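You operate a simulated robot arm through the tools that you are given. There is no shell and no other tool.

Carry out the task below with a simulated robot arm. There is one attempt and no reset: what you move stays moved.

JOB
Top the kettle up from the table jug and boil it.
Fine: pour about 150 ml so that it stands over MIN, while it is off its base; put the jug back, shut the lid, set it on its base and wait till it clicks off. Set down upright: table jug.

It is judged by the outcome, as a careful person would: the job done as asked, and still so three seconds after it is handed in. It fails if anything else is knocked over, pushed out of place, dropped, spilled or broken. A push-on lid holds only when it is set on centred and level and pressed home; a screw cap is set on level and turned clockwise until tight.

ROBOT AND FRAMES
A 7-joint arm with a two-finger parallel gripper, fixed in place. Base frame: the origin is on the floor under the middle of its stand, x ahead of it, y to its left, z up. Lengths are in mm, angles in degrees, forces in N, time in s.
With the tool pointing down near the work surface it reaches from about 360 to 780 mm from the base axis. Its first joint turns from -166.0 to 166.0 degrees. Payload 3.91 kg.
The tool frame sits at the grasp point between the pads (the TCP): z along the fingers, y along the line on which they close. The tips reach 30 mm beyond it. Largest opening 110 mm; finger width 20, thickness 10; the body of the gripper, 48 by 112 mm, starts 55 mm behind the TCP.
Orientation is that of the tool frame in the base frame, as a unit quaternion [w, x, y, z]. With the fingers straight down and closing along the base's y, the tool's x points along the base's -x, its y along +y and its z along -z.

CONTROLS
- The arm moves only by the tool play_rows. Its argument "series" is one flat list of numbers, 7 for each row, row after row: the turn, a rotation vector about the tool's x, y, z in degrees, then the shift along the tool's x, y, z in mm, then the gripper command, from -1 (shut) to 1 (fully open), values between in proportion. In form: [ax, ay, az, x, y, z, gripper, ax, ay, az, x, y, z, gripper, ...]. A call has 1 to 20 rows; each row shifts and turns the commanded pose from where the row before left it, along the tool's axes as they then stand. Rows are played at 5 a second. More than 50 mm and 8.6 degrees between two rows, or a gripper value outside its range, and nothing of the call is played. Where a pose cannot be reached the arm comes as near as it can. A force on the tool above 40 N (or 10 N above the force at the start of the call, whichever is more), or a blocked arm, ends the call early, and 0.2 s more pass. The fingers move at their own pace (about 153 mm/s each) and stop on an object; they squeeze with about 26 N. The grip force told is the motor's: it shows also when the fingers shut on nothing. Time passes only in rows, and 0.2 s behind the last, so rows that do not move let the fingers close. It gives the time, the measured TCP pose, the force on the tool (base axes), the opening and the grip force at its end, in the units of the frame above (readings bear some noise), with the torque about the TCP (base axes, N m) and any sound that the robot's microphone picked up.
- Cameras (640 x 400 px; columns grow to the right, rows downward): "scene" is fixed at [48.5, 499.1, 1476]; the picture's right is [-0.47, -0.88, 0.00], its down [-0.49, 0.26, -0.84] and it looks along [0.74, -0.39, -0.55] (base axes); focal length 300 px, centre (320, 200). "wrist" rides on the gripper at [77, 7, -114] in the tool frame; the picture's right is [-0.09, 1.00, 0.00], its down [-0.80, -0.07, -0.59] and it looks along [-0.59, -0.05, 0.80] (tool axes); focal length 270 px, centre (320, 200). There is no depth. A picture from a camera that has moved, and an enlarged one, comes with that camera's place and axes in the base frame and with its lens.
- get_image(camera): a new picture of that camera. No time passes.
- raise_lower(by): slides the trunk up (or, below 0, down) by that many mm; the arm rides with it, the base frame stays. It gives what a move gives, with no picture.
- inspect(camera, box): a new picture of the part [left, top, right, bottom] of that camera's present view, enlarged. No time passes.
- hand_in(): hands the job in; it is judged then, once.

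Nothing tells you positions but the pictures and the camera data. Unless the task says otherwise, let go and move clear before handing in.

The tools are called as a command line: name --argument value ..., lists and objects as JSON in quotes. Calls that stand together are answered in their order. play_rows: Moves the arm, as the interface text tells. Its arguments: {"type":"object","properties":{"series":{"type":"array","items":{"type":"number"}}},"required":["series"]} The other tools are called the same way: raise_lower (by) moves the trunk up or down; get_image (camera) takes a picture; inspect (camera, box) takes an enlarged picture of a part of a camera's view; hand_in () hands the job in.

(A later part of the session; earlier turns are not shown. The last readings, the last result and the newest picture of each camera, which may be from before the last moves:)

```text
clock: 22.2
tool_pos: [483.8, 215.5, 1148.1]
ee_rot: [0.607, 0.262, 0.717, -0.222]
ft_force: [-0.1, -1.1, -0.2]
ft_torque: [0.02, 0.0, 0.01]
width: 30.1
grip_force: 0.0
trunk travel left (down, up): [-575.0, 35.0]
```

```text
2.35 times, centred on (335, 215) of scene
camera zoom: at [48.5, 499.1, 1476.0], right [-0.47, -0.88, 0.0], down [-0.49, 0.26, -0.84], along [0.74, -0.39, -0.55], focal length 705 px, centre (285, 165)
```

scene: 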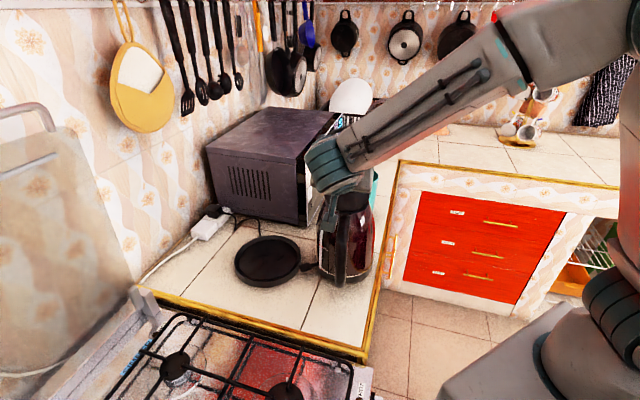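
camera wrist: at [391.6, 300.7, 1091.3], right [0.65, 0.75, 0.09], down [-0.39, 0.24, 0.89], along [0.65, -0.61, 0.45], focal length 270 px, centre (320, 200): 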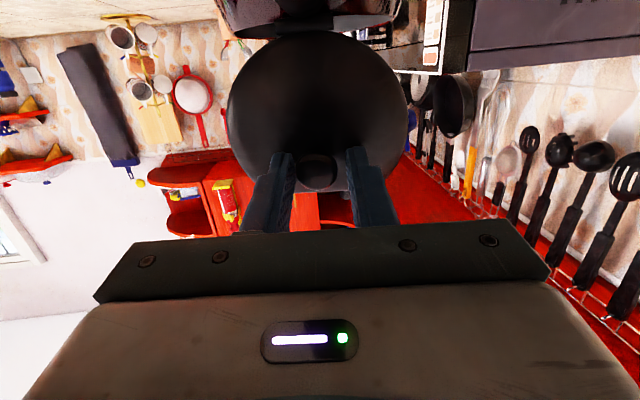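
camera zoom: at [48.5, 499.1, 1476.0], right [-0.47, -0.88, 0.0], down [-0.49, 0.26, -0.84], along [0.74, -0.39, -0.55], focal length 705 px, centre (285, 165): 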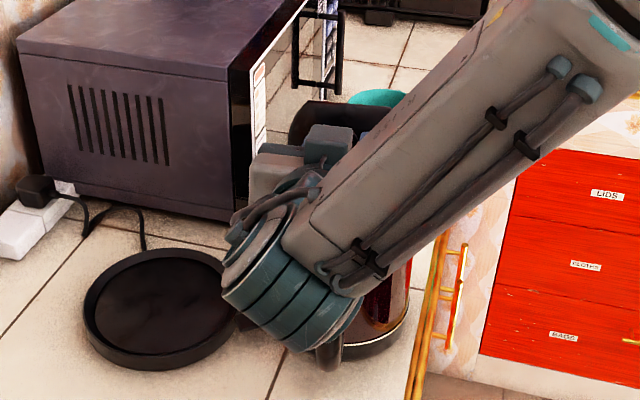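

The lid stays up with the fingers open. I'll back straight out, then rise clear and check.

play_rows --series '[0, 0, 0, 0, 0, 0, -0.2, 0, 0, 0, 0, 0, -15, -0.2, 0, 0, 0, 0, 0, -25, -0.2, 0, 0, 0, 0, 0, 0, -0.2]'

get_image --camera "wrist"

inspect --camera "scene" --box '[270, 130, 400, 300]'

```text
clock: 23.2
tool_pos: [453.0, 240.3, 1153.8]
ee_rot: [0.607, 0.262, 0.716, -0.222]
ft_force: [-0.4, -0.5, -0.3]
ft_torque: [0.01, 0.0, -0.02]
width: 43.9
grip_force: 0.0
trunk travel left (down, up): [-575.0, 35.0]
```

```text
taken
camera wrist: at [361.5, 325.6, 1097.2], right [0.65, 0.75, 0.09], down [-0.39, 0.24, 0.89], along [0.65, -0.61, 0.45], focal length 270 px, centre (320, 200)
```

wrist: 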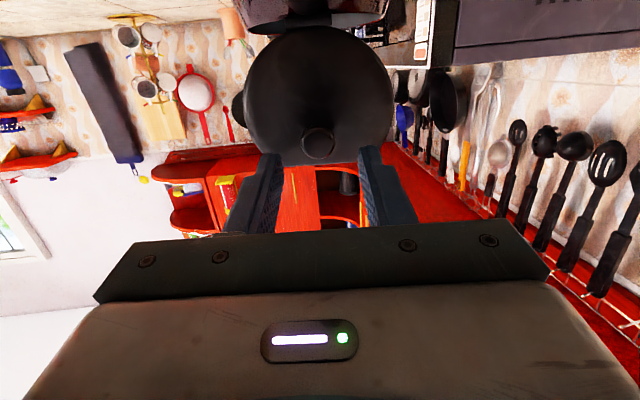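

```text
2.35 times, centred on (335, 215) of scene
camera zoom: at [48.5, 499.1, 1476.0], right [-0.47, -0.88, 0.0], down [-0.49, 0.26, -0.84], along [0.74, -0.39, -0.55], focal length 705 px, centre (285, 165)
```

zoom: 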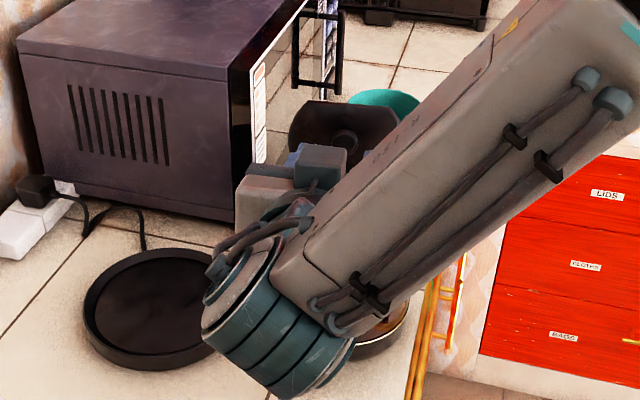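

The lid stands open by itself and the kettle is upright. I'll rise clear, turn the tool back to vertical and look at the mouth and the jug.

play_rows --series '[0, 0, 0, -44, 0, -15, -0.2, 0, 0, 0, -44, 0, -15, -0.2, 0, 0, 0, -44, 0, -7, -0.2, 0, 8.2, 0, 0, 0, 0, 0, 0, 8.2, 0, 0, 0, 0, 0, 0, 8.2, 0, 0, 0, 0, 0, 0, 8.2, 0, 0, 0, 0, 0, 0, 8.2, 0, 0, 0, 0, 0, 0, 8.2, 0, 0, 0, 0, 0, 0, 8.2, 0, 0, 0, 0, 0, 0, 8.2, 0, 0, 0, 0, 0, 0, 8.2, 0, 0, 0, 0, 0.5, 0, 6.7, 0, 0, 0, 0, 1, 0, 0, 0, 0, 0, 0, 1]'

get_image --camera "wrist"

get_image --camera "scene"

```text
clock: 26.2
tool_pos: [441.3, 251.2, 1290.6]
ee_rot: [-0.001, 0.343, 0.939, 0.0]
ft_force: [-0.8, -0.3, -0.2]
ft_torque: [-0.02, -0.02, -0.03]
width: 110.0
grip_force: 0.1
trunk travel left (down, up): [-575.0, 35.0]
```

```text
taken
camera wrist: at [387.2, 304.6, 1405.5], right [0.71, 0.7, 0.0], down [0.57, -0.57, 0.59], along [0.42, -0.42, -0.81], focal length 270 px, centre (320, 200)
```

wrist: 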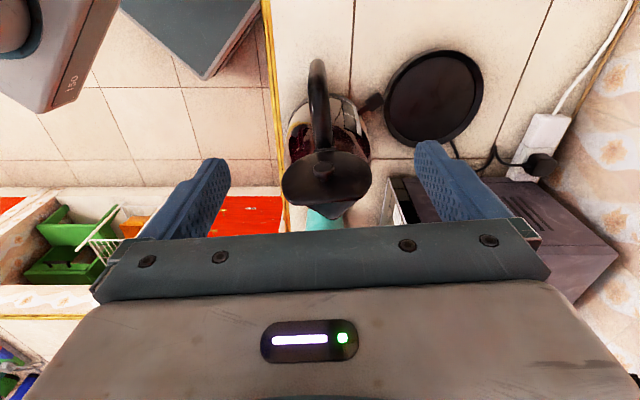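

```text
taken
```

scene: 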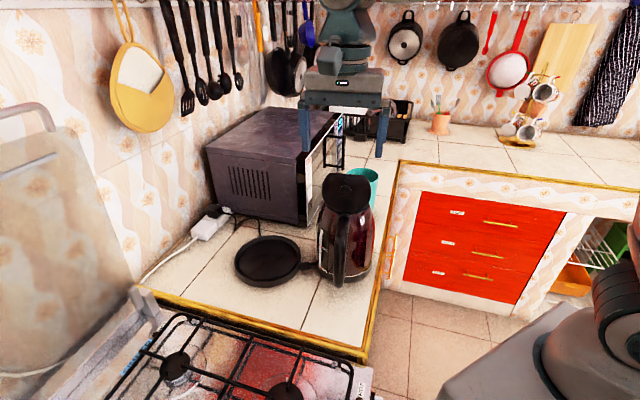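

The lid holds open. Next I'll move over to the jug and look down at its rim, spout and contents.

play_rows --series '[0, 0, 0, -47.7, -2.7, 0, 1, 0, 0, 0, -47.7, -2.7, 0, 1, 0, 0, 0, -47.7, -2.7, 0, 1, 0, 0, 0, -47.7, -2.7, 0, 1, 0, 0, 0, -47.7, -2.7, 0, 1, 0, 0, 0, -47.7, -2.7, 0, 1, 0, 0, 0, -47.7, -2.7, 0, 1, 0, 0, 0, 0, 0, 0, 1]'

get_image --camera "wrist"

inspect --camera "scene" --box '[280, 140, 420, 300]'

```text
clock: 28.0
tool_pos: [681.4, 20.5, 1291.0]
ee_rot: [0.0, 0.343, 0.939, 0.0]
ft_force: [0.5, 0.4, 0.6]
ft_torque: [0.01, -0.01, 0.03]
width: 109.9
grip_force: 0.1
trunk travel left (down, up): [-575.0, 35.0]
```

```text
taken
camera wrist: at [627.0, 74.7, 1406.2], right [0.71, 0.71, 0.0], down [0.57, -0.57, 0.59], along [0.42, -0.42, -0.8], focal length 270 px, centre (320, 200)
```

wrist: 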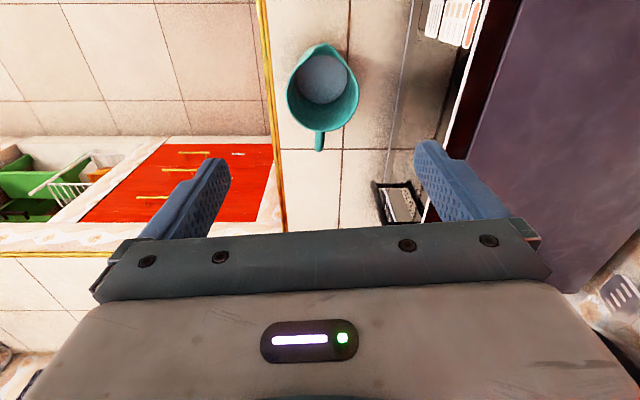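

```text
2.50 times, centred on (350, 220) of scene
camera zoom: at [48.5, 499.1, 1476.0], right [-0.47, -0.88, 0.0], down [-0.49, 0.26, -0.84], along [0.74, -0.39, -0.55], focal length 750 px, centre (245, 150)
```

zoom: 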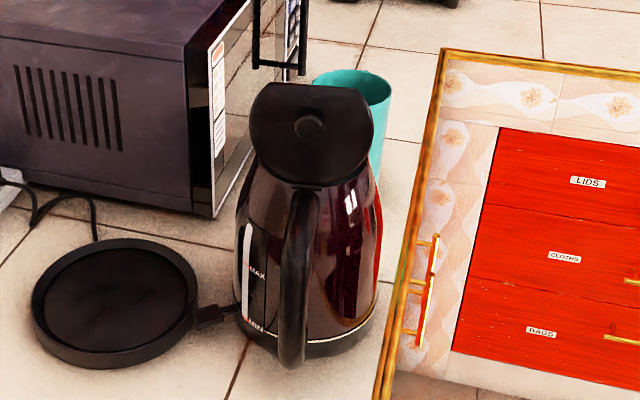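

inspect --camera "wrist" --box '[270, 20, 390, 170]'

inspect --camera "scene" --box '[310, 230, 350, 290]'

```text
2.67 times, centred on (330, 95) of wrist
camera zoom: at [627.0, 74.7, 1406.2], right [0.71, 0.71, 0.0], down [0.57, -0.57, 0.59], along [0.42, -0.42, -0.8], focal length 721 px, centre (293, 480)
```

zoom: 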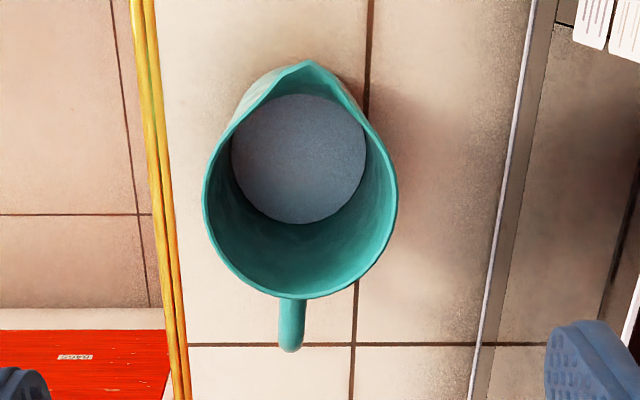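

```text
6.67 times, centred on (330, 260) of scene
camera zoom: at [48.5, 499.1, 1476.0], right [-0.47, -0.88, 0.0], down [-0.49, 0.26, -0.84], along [0.74, -0.39, -0.55], focal length 1999 px, centre (253, -200)
```

zoom: 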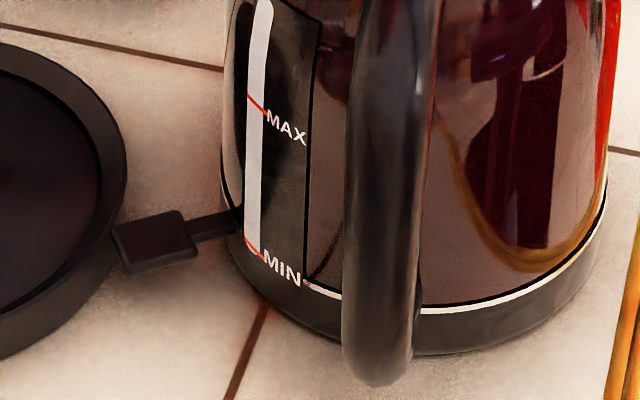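

The jug's spout already points at the kettle and its handle is on the far side. I'll turn the tool and move to the robot side of the jug to view it from the side, to judge the handle gap for a safe grip.

play_rows --series '[0, 0, -8.15, 0, 0, 0, 1, 0, 0, -8.15, 0, 0, 0, 1, 0, 0, -8.15, 0, 0, 0, 1, 0, 0, -8.15, 0, 0, 0, 1, 0, 0, -8.15, 0, 0, 0, 1, 0, 0, -8.15, 0, 0, 0, 1, 0, 0, -8.15, 0, 0, 0, 1, 0, 0, -8.15, 0, 0, 0, 1, 0, 0, -8.15, 0, 0, 0, 1, 0, 0, -8.15, 0, 0, 0, 1, 0, 0, 0, 40, -6, 0, 1, 0, 0, 0, 40, -6, 0, 1, 0, 0, 0, 40, -6, 0, 1, 0, 0, 0, 32, -4, 0, 1, 0, 0, 0, 0, 0, 45, 1, 0, 0, 0, 0, 0, 45, 1, 0, 0, 0, 0, 0, 45, 1, 0, 0, 0, 0, 0, 45, 1]'

get_image --camera "wrist"

get_image --camera "scene"

```text
clock: 31.8
tool_pos: [584.9, -98.6, 1112.1]
ee_rot: [0.0, -0.353, 0.936, 0.0]
ft_force: [0.4, -0.5, 0.3]
ft_torque: [-0.01, 0.02, 0.01]
width: 110.2
grip_force: 0.0
trunk travel left (down, up): [-575.0, 35.0]
```

```text
taken
camera wrist: at [522.8, -145.8, 1225.9], right [-0.59, 0.81, 0.0], down [0.65, 0.48, 0.59], along [0.48, 0.35, -0.8], focal length 270 px, centre (320, 200)
```

wrist: 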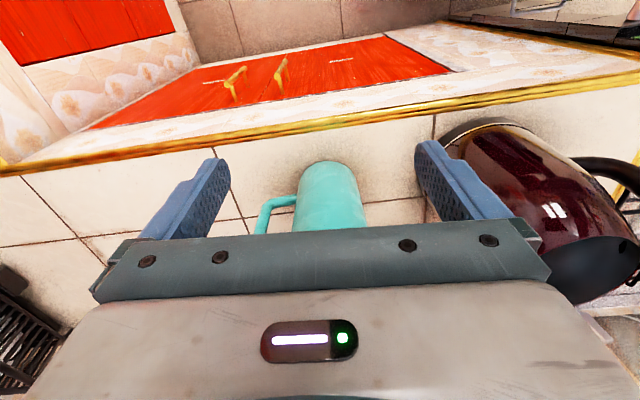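

```text
taken
```

scene: 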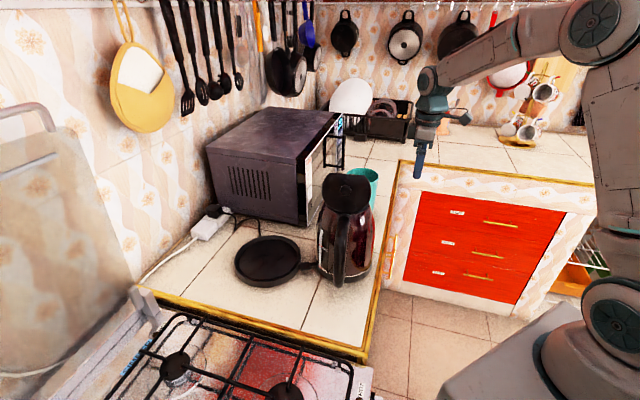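

inspect --camera "wrist" --box '[230, 140, 400, 240]'

play_rows --series '[0, -8, 0, 0, 0, 0, 1, 0, -8, 0, 0, 0, 0, 1, 0, -8, 0, 0, 0, 0, 1, 0, -8, 0, 0, 0, 0, 1, 0, 0, 0, 0, 0, 0, 1]'

get_image --camera "wrist"

```text
3.76 times, centred on (315, 190) of wrist
camera zoom: at [522.8, -145.8, 1225.9], right [-0.59, 0.81, 0.0], down [0.65, 0.48, 0.59], along [0.48, 0.35, -0.8], focal length 1018 px, centre (339, 238)
```

zoom: 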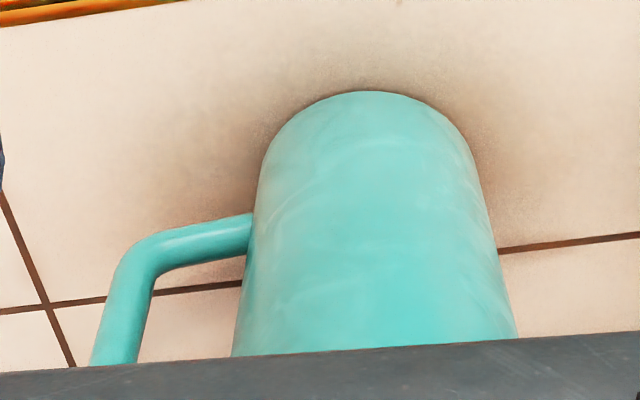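

```text
clock: 33.0
tool_pos: [584.0, -97.0, 1111.2]
ee_rot: [0.258, -0.339, 0.899, 0.098]
ft_force: [0.0, -0.4, -1.1]
ft_torque: [-0.04, -0.01, 0.02]
width: 109.8
grip_force: 0.0
trunk travel left (down, up): [-575.0, 35.0]
```

```text
taken
camera wrist: at [485.9, -175.6, 1167.4], right [-0.6, 0.8, 0.05], down [0.32, 0.19, 0.93], along [0.73, 0.57, -0.37], focal length 270 px, centre (320, 200)
```

wrist: 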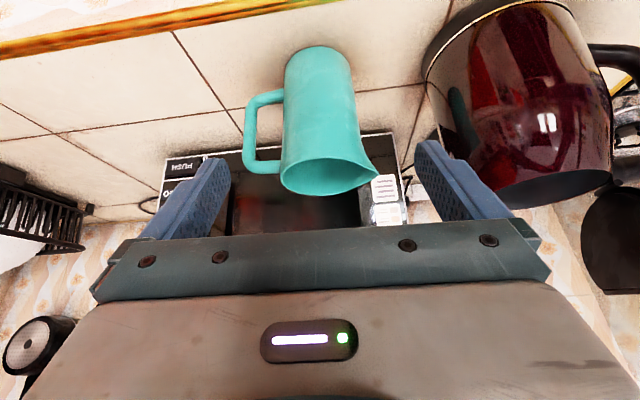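

inspect --camera "wrist" --box '[220, 30, 400, 210]'

inspect --camera "wrist" --box '[400, 0, 640, 240]'

```text
2.22 times, centred on (310, 120) of wrist
camera zoom: at [485.9, -175.6, 1167.4], right [-0.6, 0.8, 0.05], down [0.32, 0.19, 0.93], along [0.73, 0.57, -0.37], focal length 601 px, centre (342, 378)
```

zoom: 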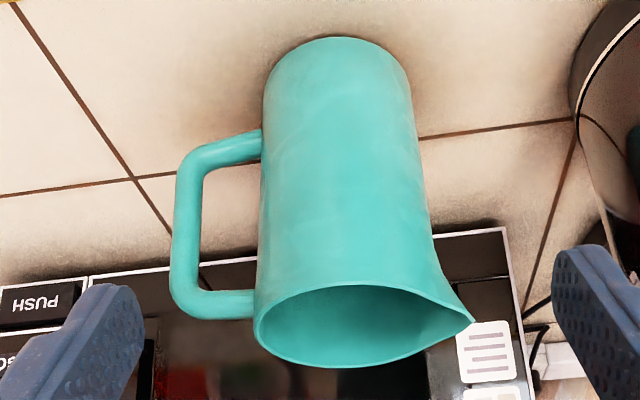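

```text
1.67 times, centred on (520, 120) of wrist
camera zoom: at [485.9, -175.6, 1167.4], right [-0.6, 0.8, 0.05], down [0.32, 0.19, 0.93], along [0.73, 0.57, -0.37], focal length 450 px, centre (-13, 333)
```

zoom: 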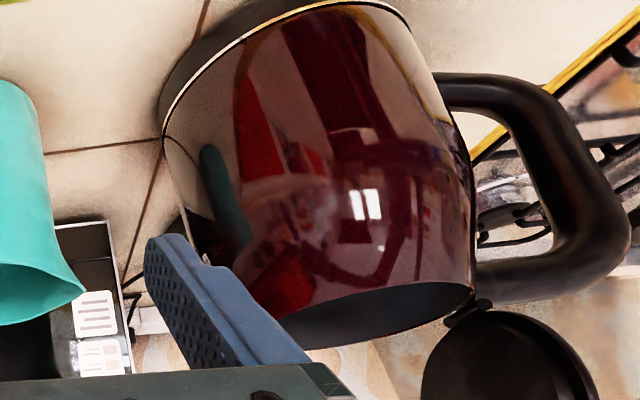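

The handle has a generous gap (about 33 mm), so one finger can pass through it while the tool grips the body from the robot side. That lets the wrist's roll do the pouring. I'll move to a pre-grasp pose behind the jug.

play_rows --series '[0, -7.6, 0, 0, 0, 0, 1, 0, -7.6, 0, 0, 0, 0, 1, 0, -7.6, 0, 0, 0, 0, 1, 0, -7.6, 0, 0, 0, 0, 1, 0, -7.6, 0, 0, 0, 0, 1, 0, 0, 0, 31.5, -1.5, 22, 1, 0, 0, 0, 31.5, -1.5, 22, 1, 0, 0, 0, 31.5, -1.5, 22, 1, 0, 0, 0, 31.5, -1.5, 22, 1, 0, 0, 0, 0, 0, 0, 1]'

get_image --camera "wrist"

get_image --camera "scene"

```text
clock: 35.2
tool_pos: [618.1, -76.3, 959.7]
ee_rot: [0.536, -0.289, 0.767, 0.202]
ft_force: [0.5, 0.0, 0.0]
ft_torque: [-0.01, 0.01, 0.01]
width: 110.1
grip_force: 0.1
trunk travel left (down, up): [-575.0, 35.0]
```

```text
taken
camera wrist: at [512.8, -160.1, 927.4], right [-0.64, 0.77, 0.08], down [-0.17, -0.24, 0.96], along [0.75, 0.59, 0.28], focal length 270 px, centre (320, 200)
```

wrist: 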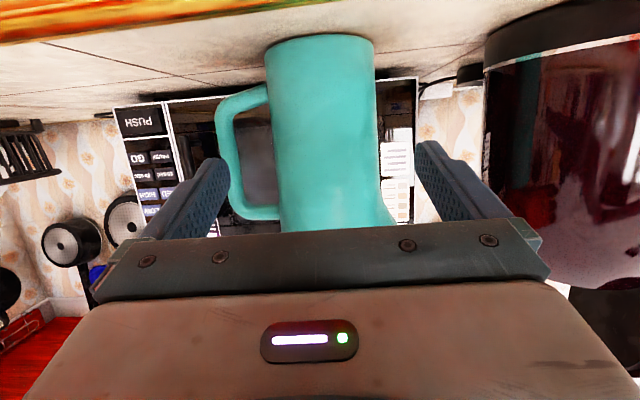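

```text
taken
```

scene: 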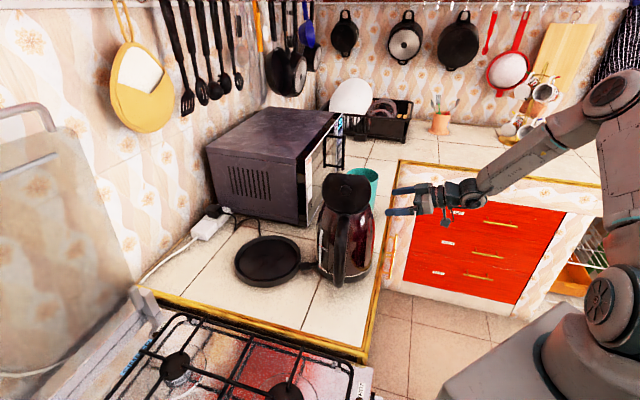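

The jug sits about 8 mm toward the kettle side of my tool axis. I'll centre and advance partway, then check the clearance around the handle.

play_rows --series '[0, 0, 0, 0, 8, 0, 1, 0, 0, 0, -6.9, 0, 18.8, 1, 0, 0, 0, -6.9, 0, 18.8, 1, 0, 0, 0, 0, 0, 0, 1]'

get_image --camera "wrist"

inspect --camera "scene" --box '[300, 130, 480, 260]'

```text
clock: 36.2
tool_pos: [643.5, -42.1, 962.1]
ee_rot: [0.536, -0.289, 0.767, 0.202]
ft_force: [0.1, -0.1, -0.4]
ft_torque: [0.0, 0.0, 0.0]
width: 110.1
grip_force: 0.1
trunk travel left (down, up): [-575.0, 35.0]
```

```text
taken
camera wrist: at [538.0, -126.5, 929.0], right [-0.64, 0.77, 0.08], down [-0.17, -0.24, 0.96], along [0.75, 0.59, 0.28], focal length 270 px, centre (320, 200)
```

wrist: 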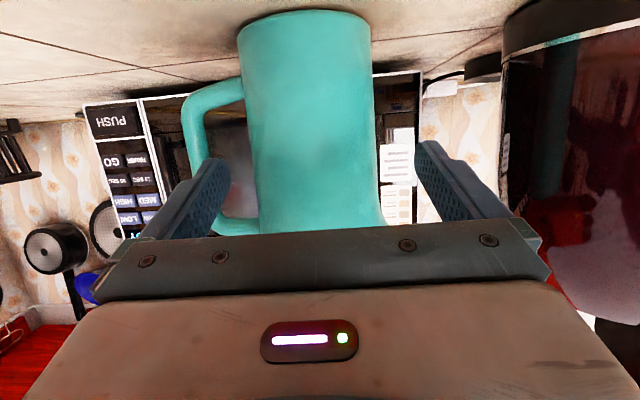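

```text
3.08 times, centred on (390, 195) of scene
camera zoom: at [48.5, 499.1, 1476.0], right [-0.47, -0.88, 0.0], down [-0.49, 0.26, -0.84], along [0.74, -0.39, -0.55], focal length 922 px, centre (105, 215)
```

zoom: 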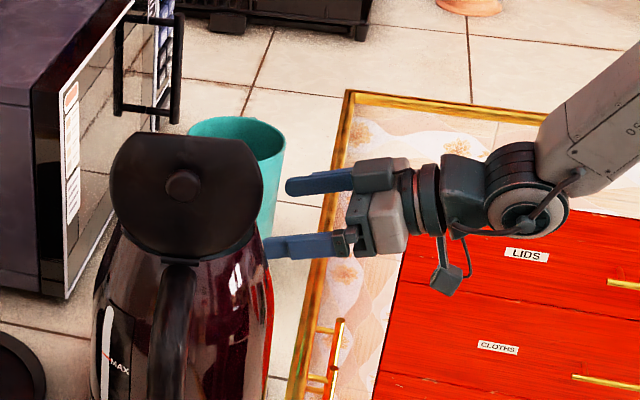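

Slightly over-corrected, so I'll shift back 5 mm and advance more. Both fingers have room.

play_rows --series '[0, 0, 0, 0, -5, 0, 1, 0, 0, 0, -6.9, 0, 18.8, 1, 0, 0, 0, -6.9, 0, 18.8, 1, 0, 0, 0, 0, 0, 0, 1]'

get_image --camera "wrist"

inspect --camera "scene" --box '[300, 130, 480, 260]'

```text
clock: 37.2
tool_pos: [677.4, -20.5, 962.1]
ee_rot: [0.537, -0.289, 0.766, 0.202]
ft_force: [1.2, -0.4, -0.3]
ft_torque: [-0.03, 0.0, 0.01]
width: 110.2
grip_force: 0.2
trunk travel left (down, up): [-575.0, 35.0]
```

```text
taken
camera wrist: at [571.9, -104.8, 929.9], right [-0.64, 0.77, 0.08], down [-0.17, -0.24, 0.96], along [0.75, 0.59, 0.28], focal length 270 px, centre (320, 200)
```

wrist: 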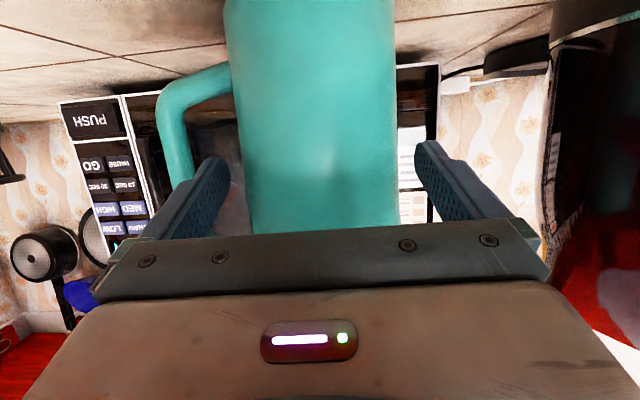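

```text
3.08 times, centred on (390, 195) of scene
camera zoom: at [48.5, 499.1, 1476.0], right [-0.47, -0.88, 0.0], down [-0.49, 0.26, -0.84], along [0.74, -0.39, -0.55], focal length 922 px, centre (105, 215)
```

zoom: 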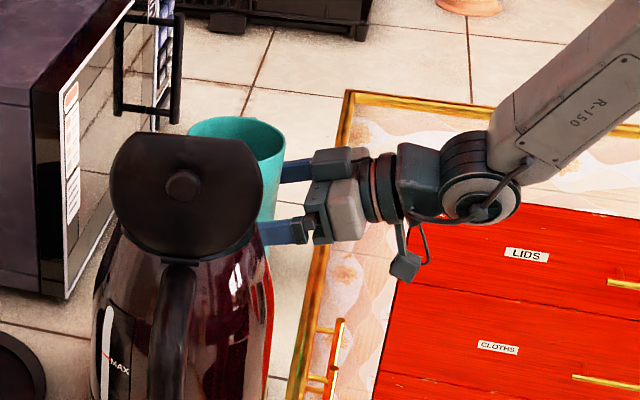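

The jug is centred now. I'll advance the last ~29 mm and close the gripper on the body.

play_rows --series '[0, 0, 0, -5, 0, 13.6, 1, 0, 0, 0, -5, 0, 13.6, 1, 0, 0, 0, 0, 0, 0, 1]'

get_image --camera "wrist"

inspect --camera "scene" --box '[300, 130, 480, 260]'

```text
clock: 38.0
tool_pos: [699.4, -2.1, 962.6]
ee_rot: [0.537, -0.289, 0.767, 0.203]
ft_force: [-1.5, 0.2, 0.5]
ft_torque: [0.04, -0.05, -0.01]
width: 109.8
grip_force: 0.0
trunk travel left (down, up): [-575.0, 35.0]
```

```text
taken
camera wrist: at [593.8, -85.4, 929.2], right [-0.64, 0.77, 0.08], down [-0.17, -0.24, 0.96], along [0.75, 0.59, 0.28], focal length 270 px, centre (320, 200)
```

wrist: 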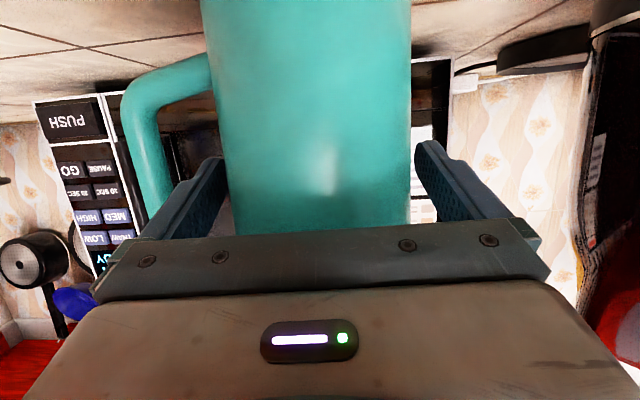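

```text
3.08 times, centred on (390, 195) of scene
camera zoom: at [48.5, 499.1, 1476.0], right [-0.47, -0.88, 0.0], down [-0.49, 0.26, -0.84], along [0.74, -0.39, -0.55], focal length 922 px, centre (105, 215)
```

zoom: 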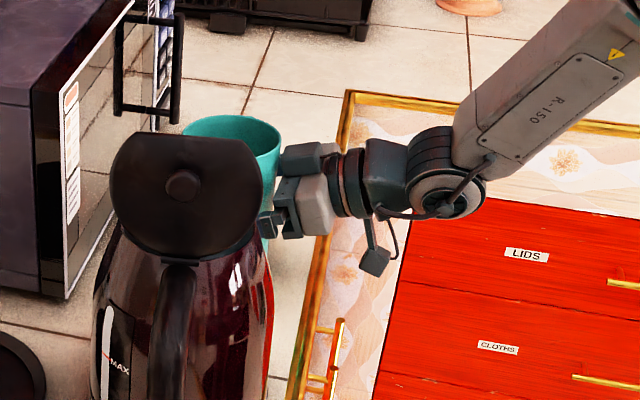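

The jug is deep between the fingers (touched lightly). I'll back off 2 mm and close.

play_rows --series '[0, 0, 0, 0.7, 0, -2, 1, 0, 0, 0, 0, 0, 0, 0.5, 0, 0, 0, 0, 0, 0, -1, 0, 0, 0, 0, 0, 0, -1, 0, 0, 0, 0, 0, 0, -1]'

get_image --camera "wrist"

inspect --camera "scene" --box '[300, 130, 480, 260]'

```text
clock: 39.2
tool_pos: [698.0, -1.5, 962.4]
ee_rot: [0.537, -0.289, 0.766, 0.203]
ft_force: [-0.3, -0.7, 0.3]
ft_torque: [-0.04, -0.09, -0.04]
width: 99.1
grip_force: 25.6
trunk travel left (down, up): [-575.0, 35.0]
```

```text
taken
camera wrist: at [592.2, -86.7, 929.8], right [-0.64, 0.77, 0.08], down [-0.17, -0.24, 0.96], along [0.75, 0.59, 0.28], focal length 270 px, centre (320, 200)
```

wrist: 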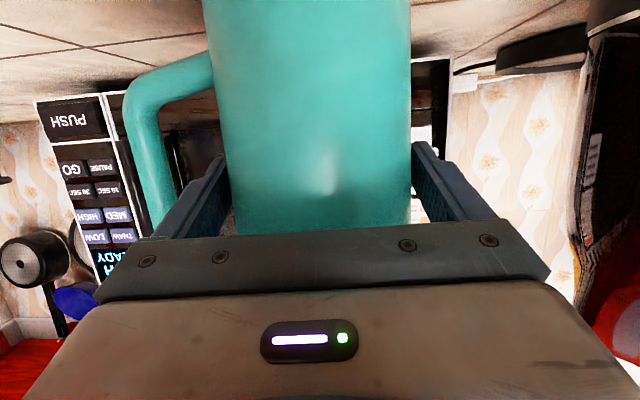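

```text
3.08 times, centred on (390, 195) of scene
camera zoom: at [48.5, 499.1, 1476.0], right [-0.47, -0.88, 0.0], down [-0.49, 0.26, -0.84], along [0.74, -0.39, -0.55], focal length 922 px, centre (105, 215)
```

zoom: 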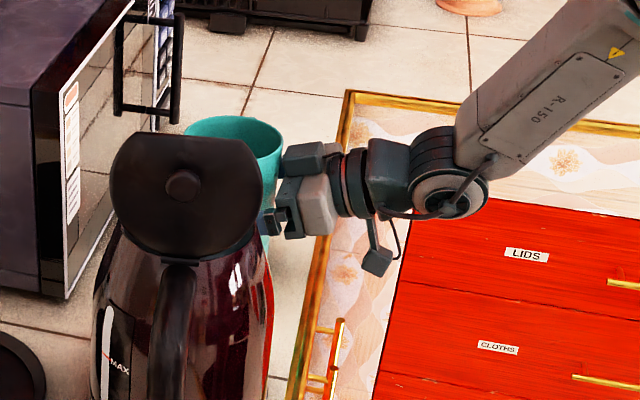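

Gripped at 99 mm. I'll test-lift by 20 mm and read the weight.

play_rows --series '[0, 0, 0, -9.4, 0, -3.4, -1, 0, 0, 0, -9.4, 0, -3.4, -1, 0, 0, 0, 0, 0, 0, -1, 0, 0, 0, 0, 0, 0, -1, 0, 0, 0, 0, 0, 0, -1]'

get_image --camera "wrist"

inspect --camera "scene" --box '[300, 130, 480, 260]'

```text
clock: 40.4
tool_pos: [696.2, -1.8, 981.9]
ee_rot: [0.536, -0.29, 0.766, 0.203]
ft_force: [-0.5, 0.5, -4.5]
ft_torque: [-0.01, 0.05, 0.0]
width: 99.1
grip_force: 25.9
trunk travel left (down, up): [-575.0, 35.0]
```

```text
taken
camera wrist: at [591.8, -87.0, 949.1], right [-0.64, 0.77, 0.08], down [-0.17, -0.24, 0.96], along [0.75, 0.59, 0.28], focal length 270 px, centre (320, 200)
```

wrist: 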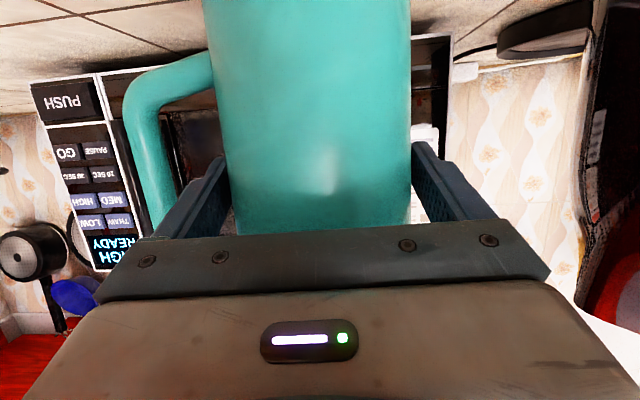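

```text
3.08 times, centred on (390, 195) of scene
camera zoom: at [48.5, 499.1, 1476.0], right [-0.47, -0.88, 0.0], down [-0.49, 0.26, -0.84], along [0.74, -0.39, -0.55], focal length 922 px, centre (105, 215)
```

zoom: 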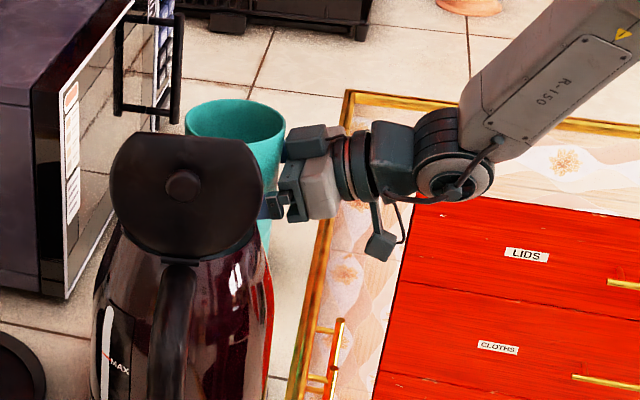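

The jug lifts rigidly in the grip, about 4.5 N in all. I'll raise it above kettle height, take a weight reading, and then pre-tilt it well away from the kettle.

play_rows --series '[0, 0, 0, -37.6, 0, -13.7, -1, 0, 0, 0, -37.6, 0, -13.7, -1, 0, 0, 0, -37.6, 0, -13.7, -1, 0, 0, 0, -30, 0, -11, -1, 0, 0, 0, 0, 0, 0, -1, 0, 0, 0, 0, 0, 0, -1]'

play_rows --series '[0, 0, 0, 0, 0, 0, -1]'

play_rows --series '[0, 0, 0, 0, 0, 0, -1]'

get_image --camera "scene"

get_image --camera "wrist"

```text
clock: 41.8
tool_pos: [696.4, -3.3, 1134.2]
ee_rot: [0.536, -0.29, 0.767, 0.203]
ft_force: [1.0, 0.1, -5.4]
ft_torque: [-0.04, 0.06, -0.02]
width: 99.4
grip_force: 26.1
trunk travel left (down, up): [-575.0, 35.0]
```

```text
clock: 42.2
tool_pos: [696.8, -4.3, 1133.7]
ee_rot: [0.537, -0.289, 0.766, 0.203]
ft_force: [0.4, -0.4, -3.5]
ft_torque: [0.0, 0.03, -0.01]
width: 99.1
grip_force: 26.5
trunk travel left (down, up): [-575.0, 35.0]
```

```text
clock: 42.6
tool_pos: [697.3, -4.4, 1132.7]
ee_rot: [0.536, -0.289, 0.766, 0.203]
ft_force: [0.4, -1.4, -4.3]
ft_torque: [0.01, 0.06, 0.02]
width: 99.2
grip_force: 26.1
trunk travel left (down, up): [-575.0, 35.0]
```

```text
taken
```

scene: 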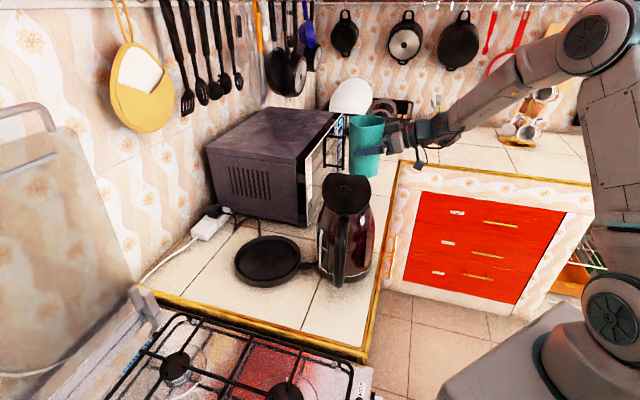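

```text
taken
camera wrist: at [591.9, -87.9, 1100.0], right [-0.64, 0.77, 0.08], down [-0.17, -0.24, 0.96], along [0.75, 0.59, 0.28], focal length 270 px, centre (320, 200)
```

wrist: 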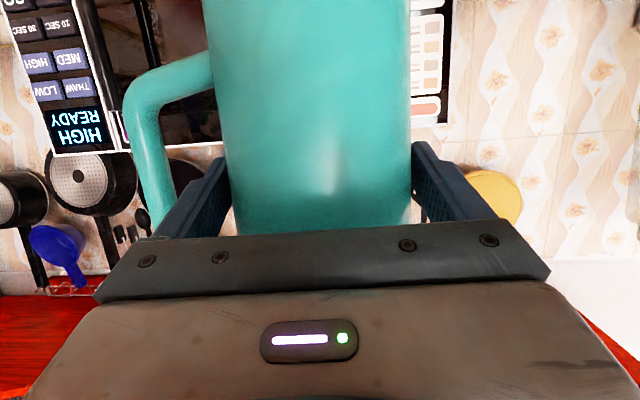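

The jug weighs about 4.4 N on average. I'll tilt it now to about 48°, still away from the kettle and well below pouring angle.

play_rows --series '[2.05, 0, -5.64, 0, 0, 0, -1, 2.05, 0, -5.64, 0, 0, 0, -1, 2.05, 0, -5.64, 0, 0, 0, -1, 2.05, 0, -5.64, 0, 0, 0, -1, 2.05, 0, -5.64, 0, 0, 0, -1, 2.05, 0, -5.64, 0, 0, 0, -1, 0, 0, 0, 0, 0, 0, -1]'

inspect --camera "scene" --box '[290, 70, 470, 290]'

get_image --camera "wrist"

```text
clock: 44.2
tool_pos: [695.7, -2.6, 1133.9]
ee_rot: [0.601, -0.44, 0.666, -0.044]
ft_force: [0.3, -0.2, -4.1]
ft_torque: [0.07, 0.1, 0.02]
width: 99.2
grip_force: 26.6
trunk travel left (down, up): [-575.0, 35.0]
```

```text
1.82 times, centred on (380, 180) of scene
camera zoom: at [48.5, 499.1, 1476.0], right [-0.47, -0.88, 0.0], down [-0.49, 0.26, -0.84], along [0.74, -0.39, -0.55], focal length 545 px, centre (211, 236)
```

zoom: 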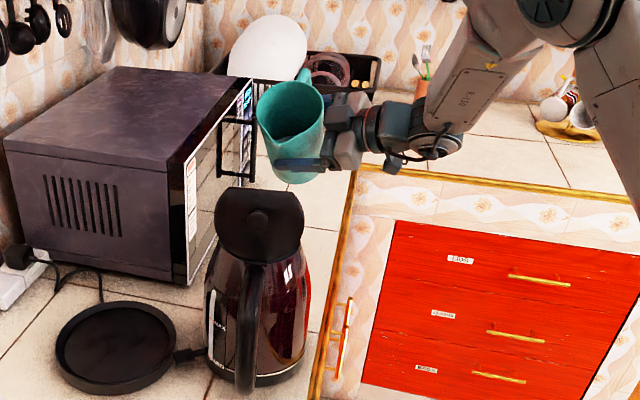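

```text
taken
camera wrist: at [605.2, -102.9, 1103.6], right [-0.54, 0.66, -0.52], down [-0.55, 0.19, 0.81], along [0.64, 0.72, 0.26], focal length 270 px, centre (320, 200)
```

wrist: 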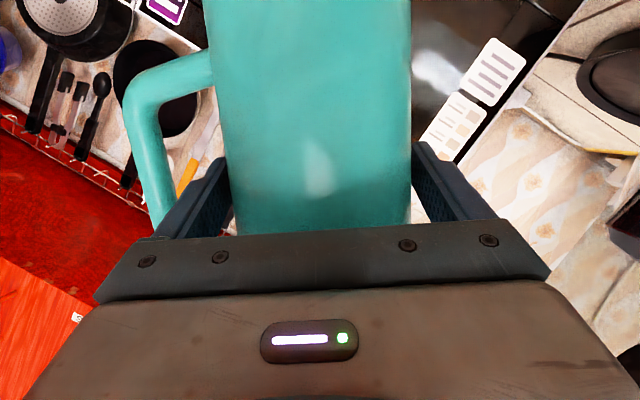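

inspect --camera "scene" --box '[350, 85, 420, 155]'

play_rows --series '[2.05, 0, -5.64, 0, 0, 0, -1, 2.05, 0, -5.64, 0, 0, 0, -1, 0, 0, 0, 0, 0, 0, -1]'

inspect --camera "scene" --box '[350, 85, 420, 155]'

```text
5.71 times, centred on (385, 120) of scene
camera zoom: at [48.5, 499.1, 1476.0], right [-0.47, -0.88, 0.0], down [-0.49, 0.26, -0.84], along [0.74, -0.39, -0.55], focal length 1713 px, centre (-51, 657)
```

zoom: 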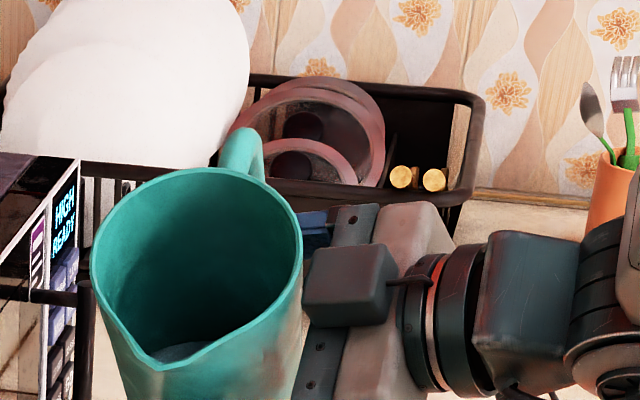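

```text
clock: 45.0
tool_pos: [696.8, -2.2, 1134.8]
ee_rot: [0.608, -0.483, 0.617, -0.127]
ft_force: [-0.5, 0.1, -4.6]
ft_torque: [0.06, 0.08, -0.01]
width: 99.3
grip_force: 26.1
trunk travel left (down, up): [-575.0, 35.0]
```

```text
5.71 times, centred on (385, 120) of scene
camera zoom: at [48.5, 499.1, 1476.0], right [-0.47, -0.88, 0.0], down [-0.49, 0.26, -0.84], along [0.74, -0.39, -0.55], focal length 1713 px, centre (-51, 657)
```

zoom: 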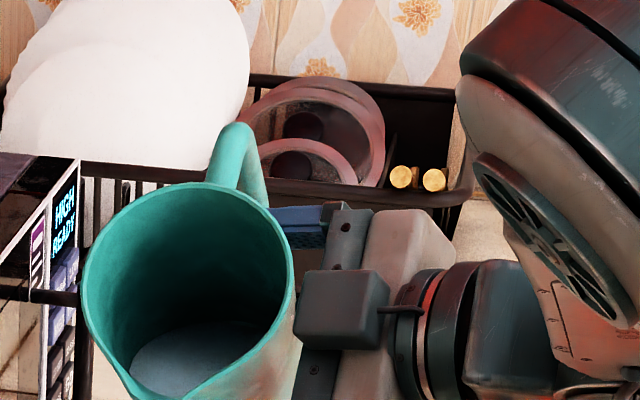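

inspect --camera "scene" --box '[345, 95, 415, 165]'

get_image --camera "scene"

```text
5.71 times, centred on (380, 130) of scene
camera zoom: at [48.5, 499.1, 1476.0], right [-0.47, -0.88, 0.0], down [-0.49, 0.26, -0.84], along [0.74, -0.39, -0.55], focal length 1713 px, centre (-23, 600)
```

zoom: 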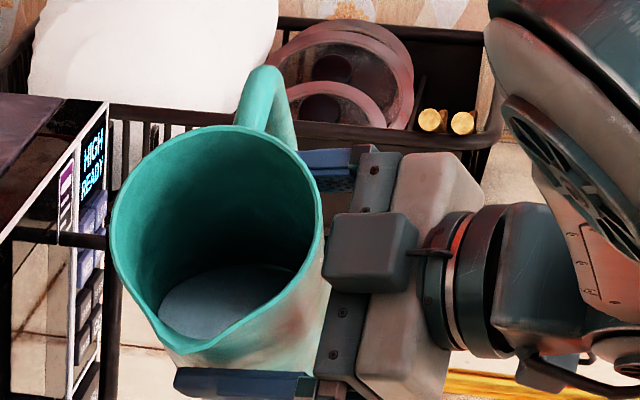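

```text
taken
```

scene: 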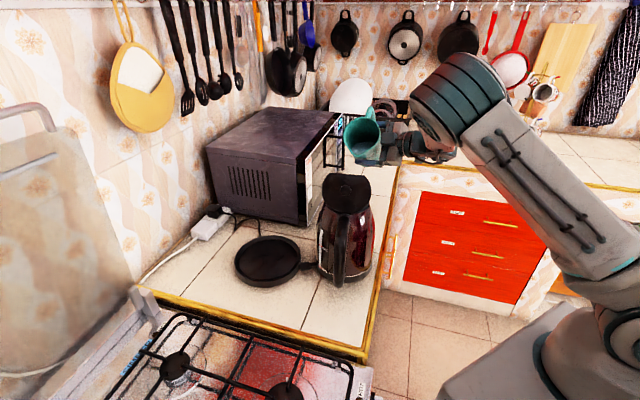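

Water is visible near the spout side at 48°, not flowing yet. I'll carry the tilted jug over toward the kettle mouth, stopping short to check.

play_rows --series '[0, 0, 0, -13.6, 12.7, -7.7, -1, 0, 0, 0, -13.6, 12.7, -7.7, -1, 0, 0, 0, -13.6, 12.7, -7.7, -1, 0, 0, 0, -13.6, 12.7, -7.7, -1, 0, 0, 0, 0, 0, 0, -1]'

inspect --camera "scene" --box '[290, 80, 450, 290]'

get_image --camera "wrist"

```text
clock: 46.2
tool_pos: [635.7, 53.0, 1136.9]
ee_rot: [0.608, -0.481, 0.618, -0.127]
ft_force: [1.1, -0.2, -4.6]
ft_torque: [0.02, 0.08, 0.01]
width: 99.3
grip_force: 25.9
trunk travel left (down, up): [-575.0, 35.0]
```

```text
1.90 times, centred on (370, 185) of scene
camera zoom: at [48.5, 499.1, 1476.0], right [-0.47, -0.88, 0.0], down [-0.49, 0.26, -0.84], along [0.74, -0.39, -0.55], focal length 571 px, centre (225, 229)
```

zoom: 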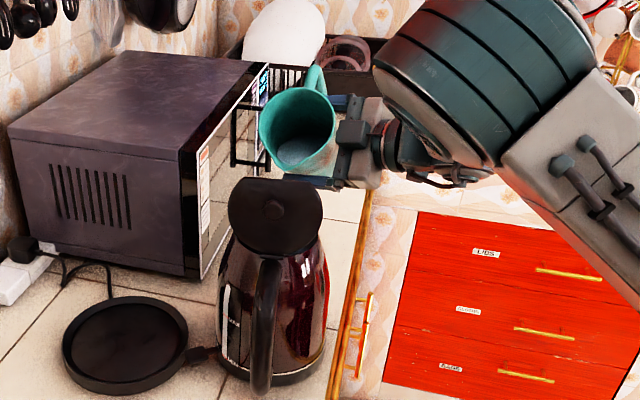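

```text
taken
camera wrist: at [548.4, -52.1, 1110.8], right [-0.46, 0.57, -0.68], down [-0.65, 0.31, 0.69], along [0.6, 0.76, 0.23], focal length 270 px, centre (320, 200)
```

wrist: 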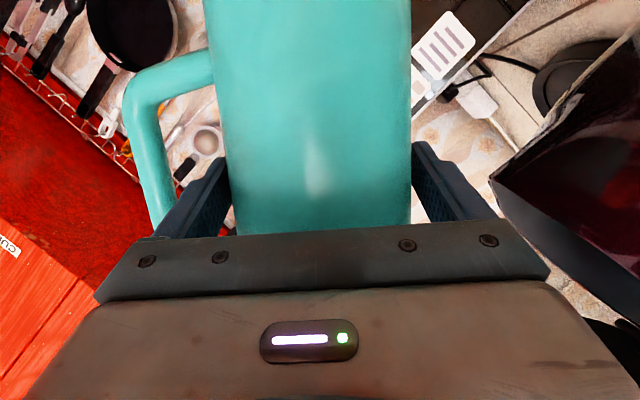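

inspect --camera "scene" --box '[315, 110, 395, 220]'

```text
3.64 times, centred on (355, 165) of scene
camera zoom: at [48.5, 499.1, 1476.0], right [-0.47, -0.88, 0.0], down [-0.49, 0.26, -0.84], along [0.74, -0.39, -0.55], focal length 1090 px, centre (193, 327)
```

zoom: 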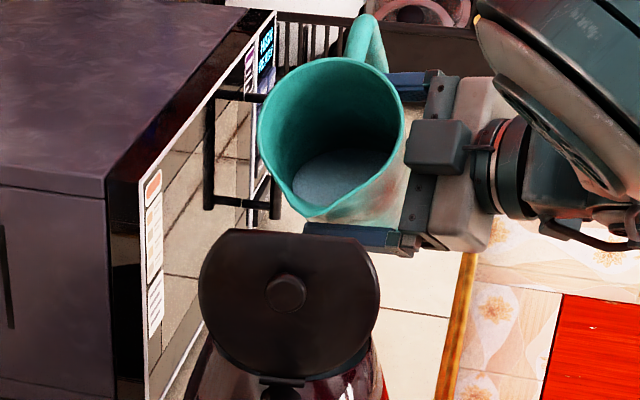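

The lip is exactly where I predicted in the picture. I'll move the last 38 mm so the lip is over the near half of the mouth.

play_rows --series '[0, 0, 0, -12.2, 12.7, -7.6, -1, 0, 0, 0, -12.2, 12.7, -7.7, -1, 0, 0, 0, 0, 0, 0, -1]'

inspect --camera "scene" --box '[315, 110, 395, 220]'

get_image --camera "wrist"

```text
clock: 47.0
tool_pos: [608.0, 76.1, 1135.4]
ee_rot: [0.607, -0.483, 0.618, -0.127]
ft_force: [-0.4, 0.2, -4.2]
ft_torque: [0.02, 0.09, 0.01]
width: 99.3
grip_force: 26.1
trunk travel left (down, up): [-575.0, 35.0]
```

```text
3.64 times, centred on (355, 165) of scene
camera zoom: at [48.5, 499.1, 1476.0], right [-0.47, -0.88, 0.0], down [-0.49, 0.26, -0.84], along [0.74, -0.39, -0.55], focal length 1090 px, centre (193, 327)
```

zoom: 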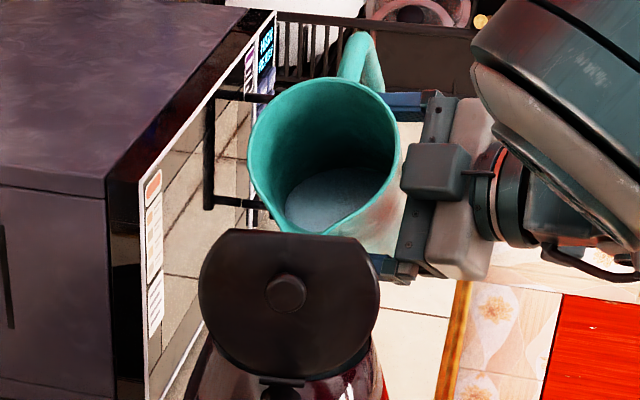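

```text
taken
camera wrist: at [520.1, -27.7, 1110.2], right [-0.46, 0.57, -0.68], down [-0.65, 0.31, 0.69], along [0.6, 0.76, 0.23], focal length 270 px, centre (320, 200)
```

wrist: 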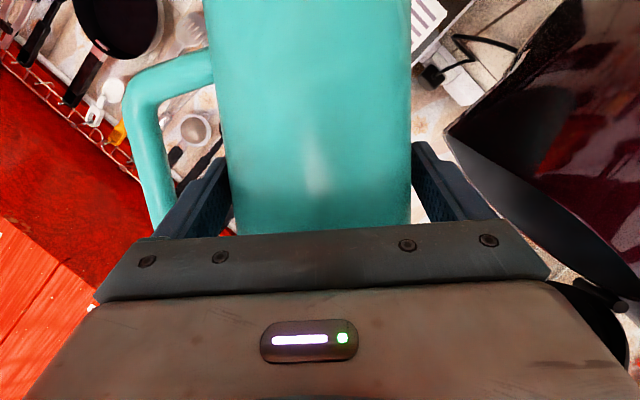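

The lip is over the near half of the mouth, with the fingers clear of the kettle's spout. I'll now tilt further around the lip in small steps, watching for flow.

play_rows --series '[1.374, 0, -3.756, -3.89, -4.6, -1.43, -1, 1.374, 0, -3.756, -3.89, -4.6, -1.43, -1, 0, 0, 0, 0, 0, 0, -1, 0, 0, 0, 0, 0, 0, -1]'

inspect --camera "scene" --box '[315, 110, 395, 220]'

get_image --camera "wrist"

```text
clock: 48.0
tool_pos: [606.1, 76.9, 1149.6]
ee_rot: [0.609, -0.508, 0.582, -0.181]
ft_force: [0.7, -0.3, -5.0]
ft_torque: [0.04, 0.09, 0.0]
width: 99.0
grip_force: 26.0
trunk travel left (down, up): [-575.0, 35.0]
```

```text
3.64 times, centred on (355, 165) of scene
camera zoom: at [48.5, 499.1, 1476.0], right [-0.47, -0.88, 0.0], down [-0.49, 0.26, -0.84], along [0.74, -0.39, -0.55], focal length 1090 px, centre (193, 327)
```

zoom: 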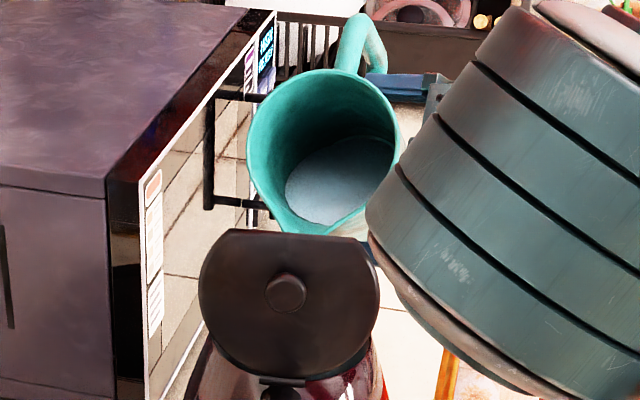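

```text
taken
camera wrist: at [521.5, -30.5, 1126.0], right [-0.39, 0.49, -0.78], down [-0.71, 0.38, 0.59], along [0.58, 0.79, 0.2], focal length 270 px, centre (320, 200)
```

wrist: 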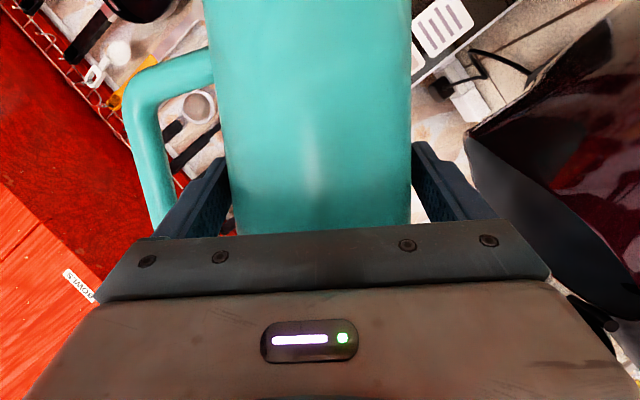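

get_image --camera "scene"

```text
taken
```

scene: 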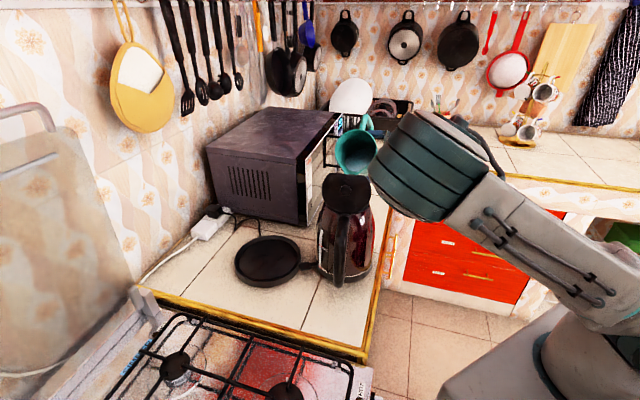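

The elbow has swung in front of the scene camera, but it is high and well clear of the kettle. No flow yet at 56°, so I'll continue in small tilts.

play_rows --series '[1.374, 0, -3.756, -3.89, -4.6, -1.43, -1, 0, 0, 0, 0, 0, 0, -1, 0, 0, 0, 0, 0, 0, -1]'

get_image --camera "scene"

inspect --camera "scene" --box '[315, 110, 395, 220]'

```text
clock: 48.8
tool_pos: [606.1, 76.1, 1155.4]
ee_rot: [0.609, -0.518, 0.563, -0.209]
ft_force: [-0.5, 0.0, -4.6]
ft_torque: [0.06, 0.08, 0.0]
width: 99.1
grip_force: 26.1
trunk travel left (down, up): [-575.0, 35.0]
```

```text
taken
```

scene: 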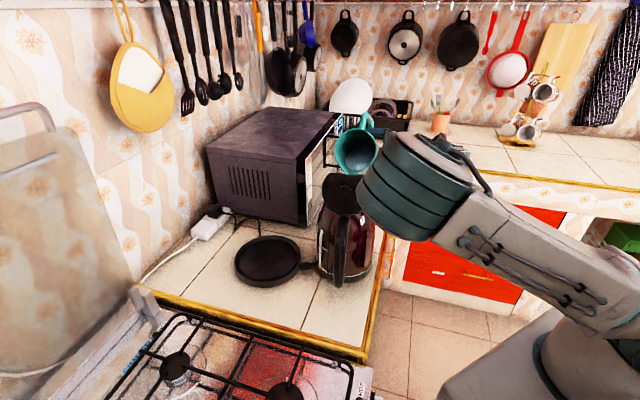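

```text
3.64 times, centred on (355, 165) of scene
camera zoom: at [48.5, 499.1, 1476.0], right [-0.47, -0.88, 0.0], down [-0.49, 0.26, -0.84], along [0.74, -0.39, -0.55], focal length 1090 px, centre (193, 327)
```

zoom: 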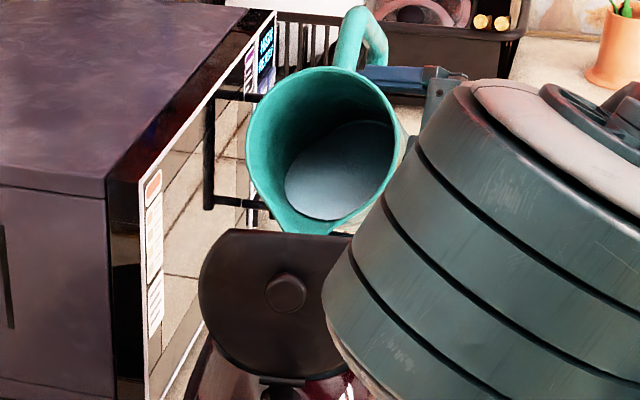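

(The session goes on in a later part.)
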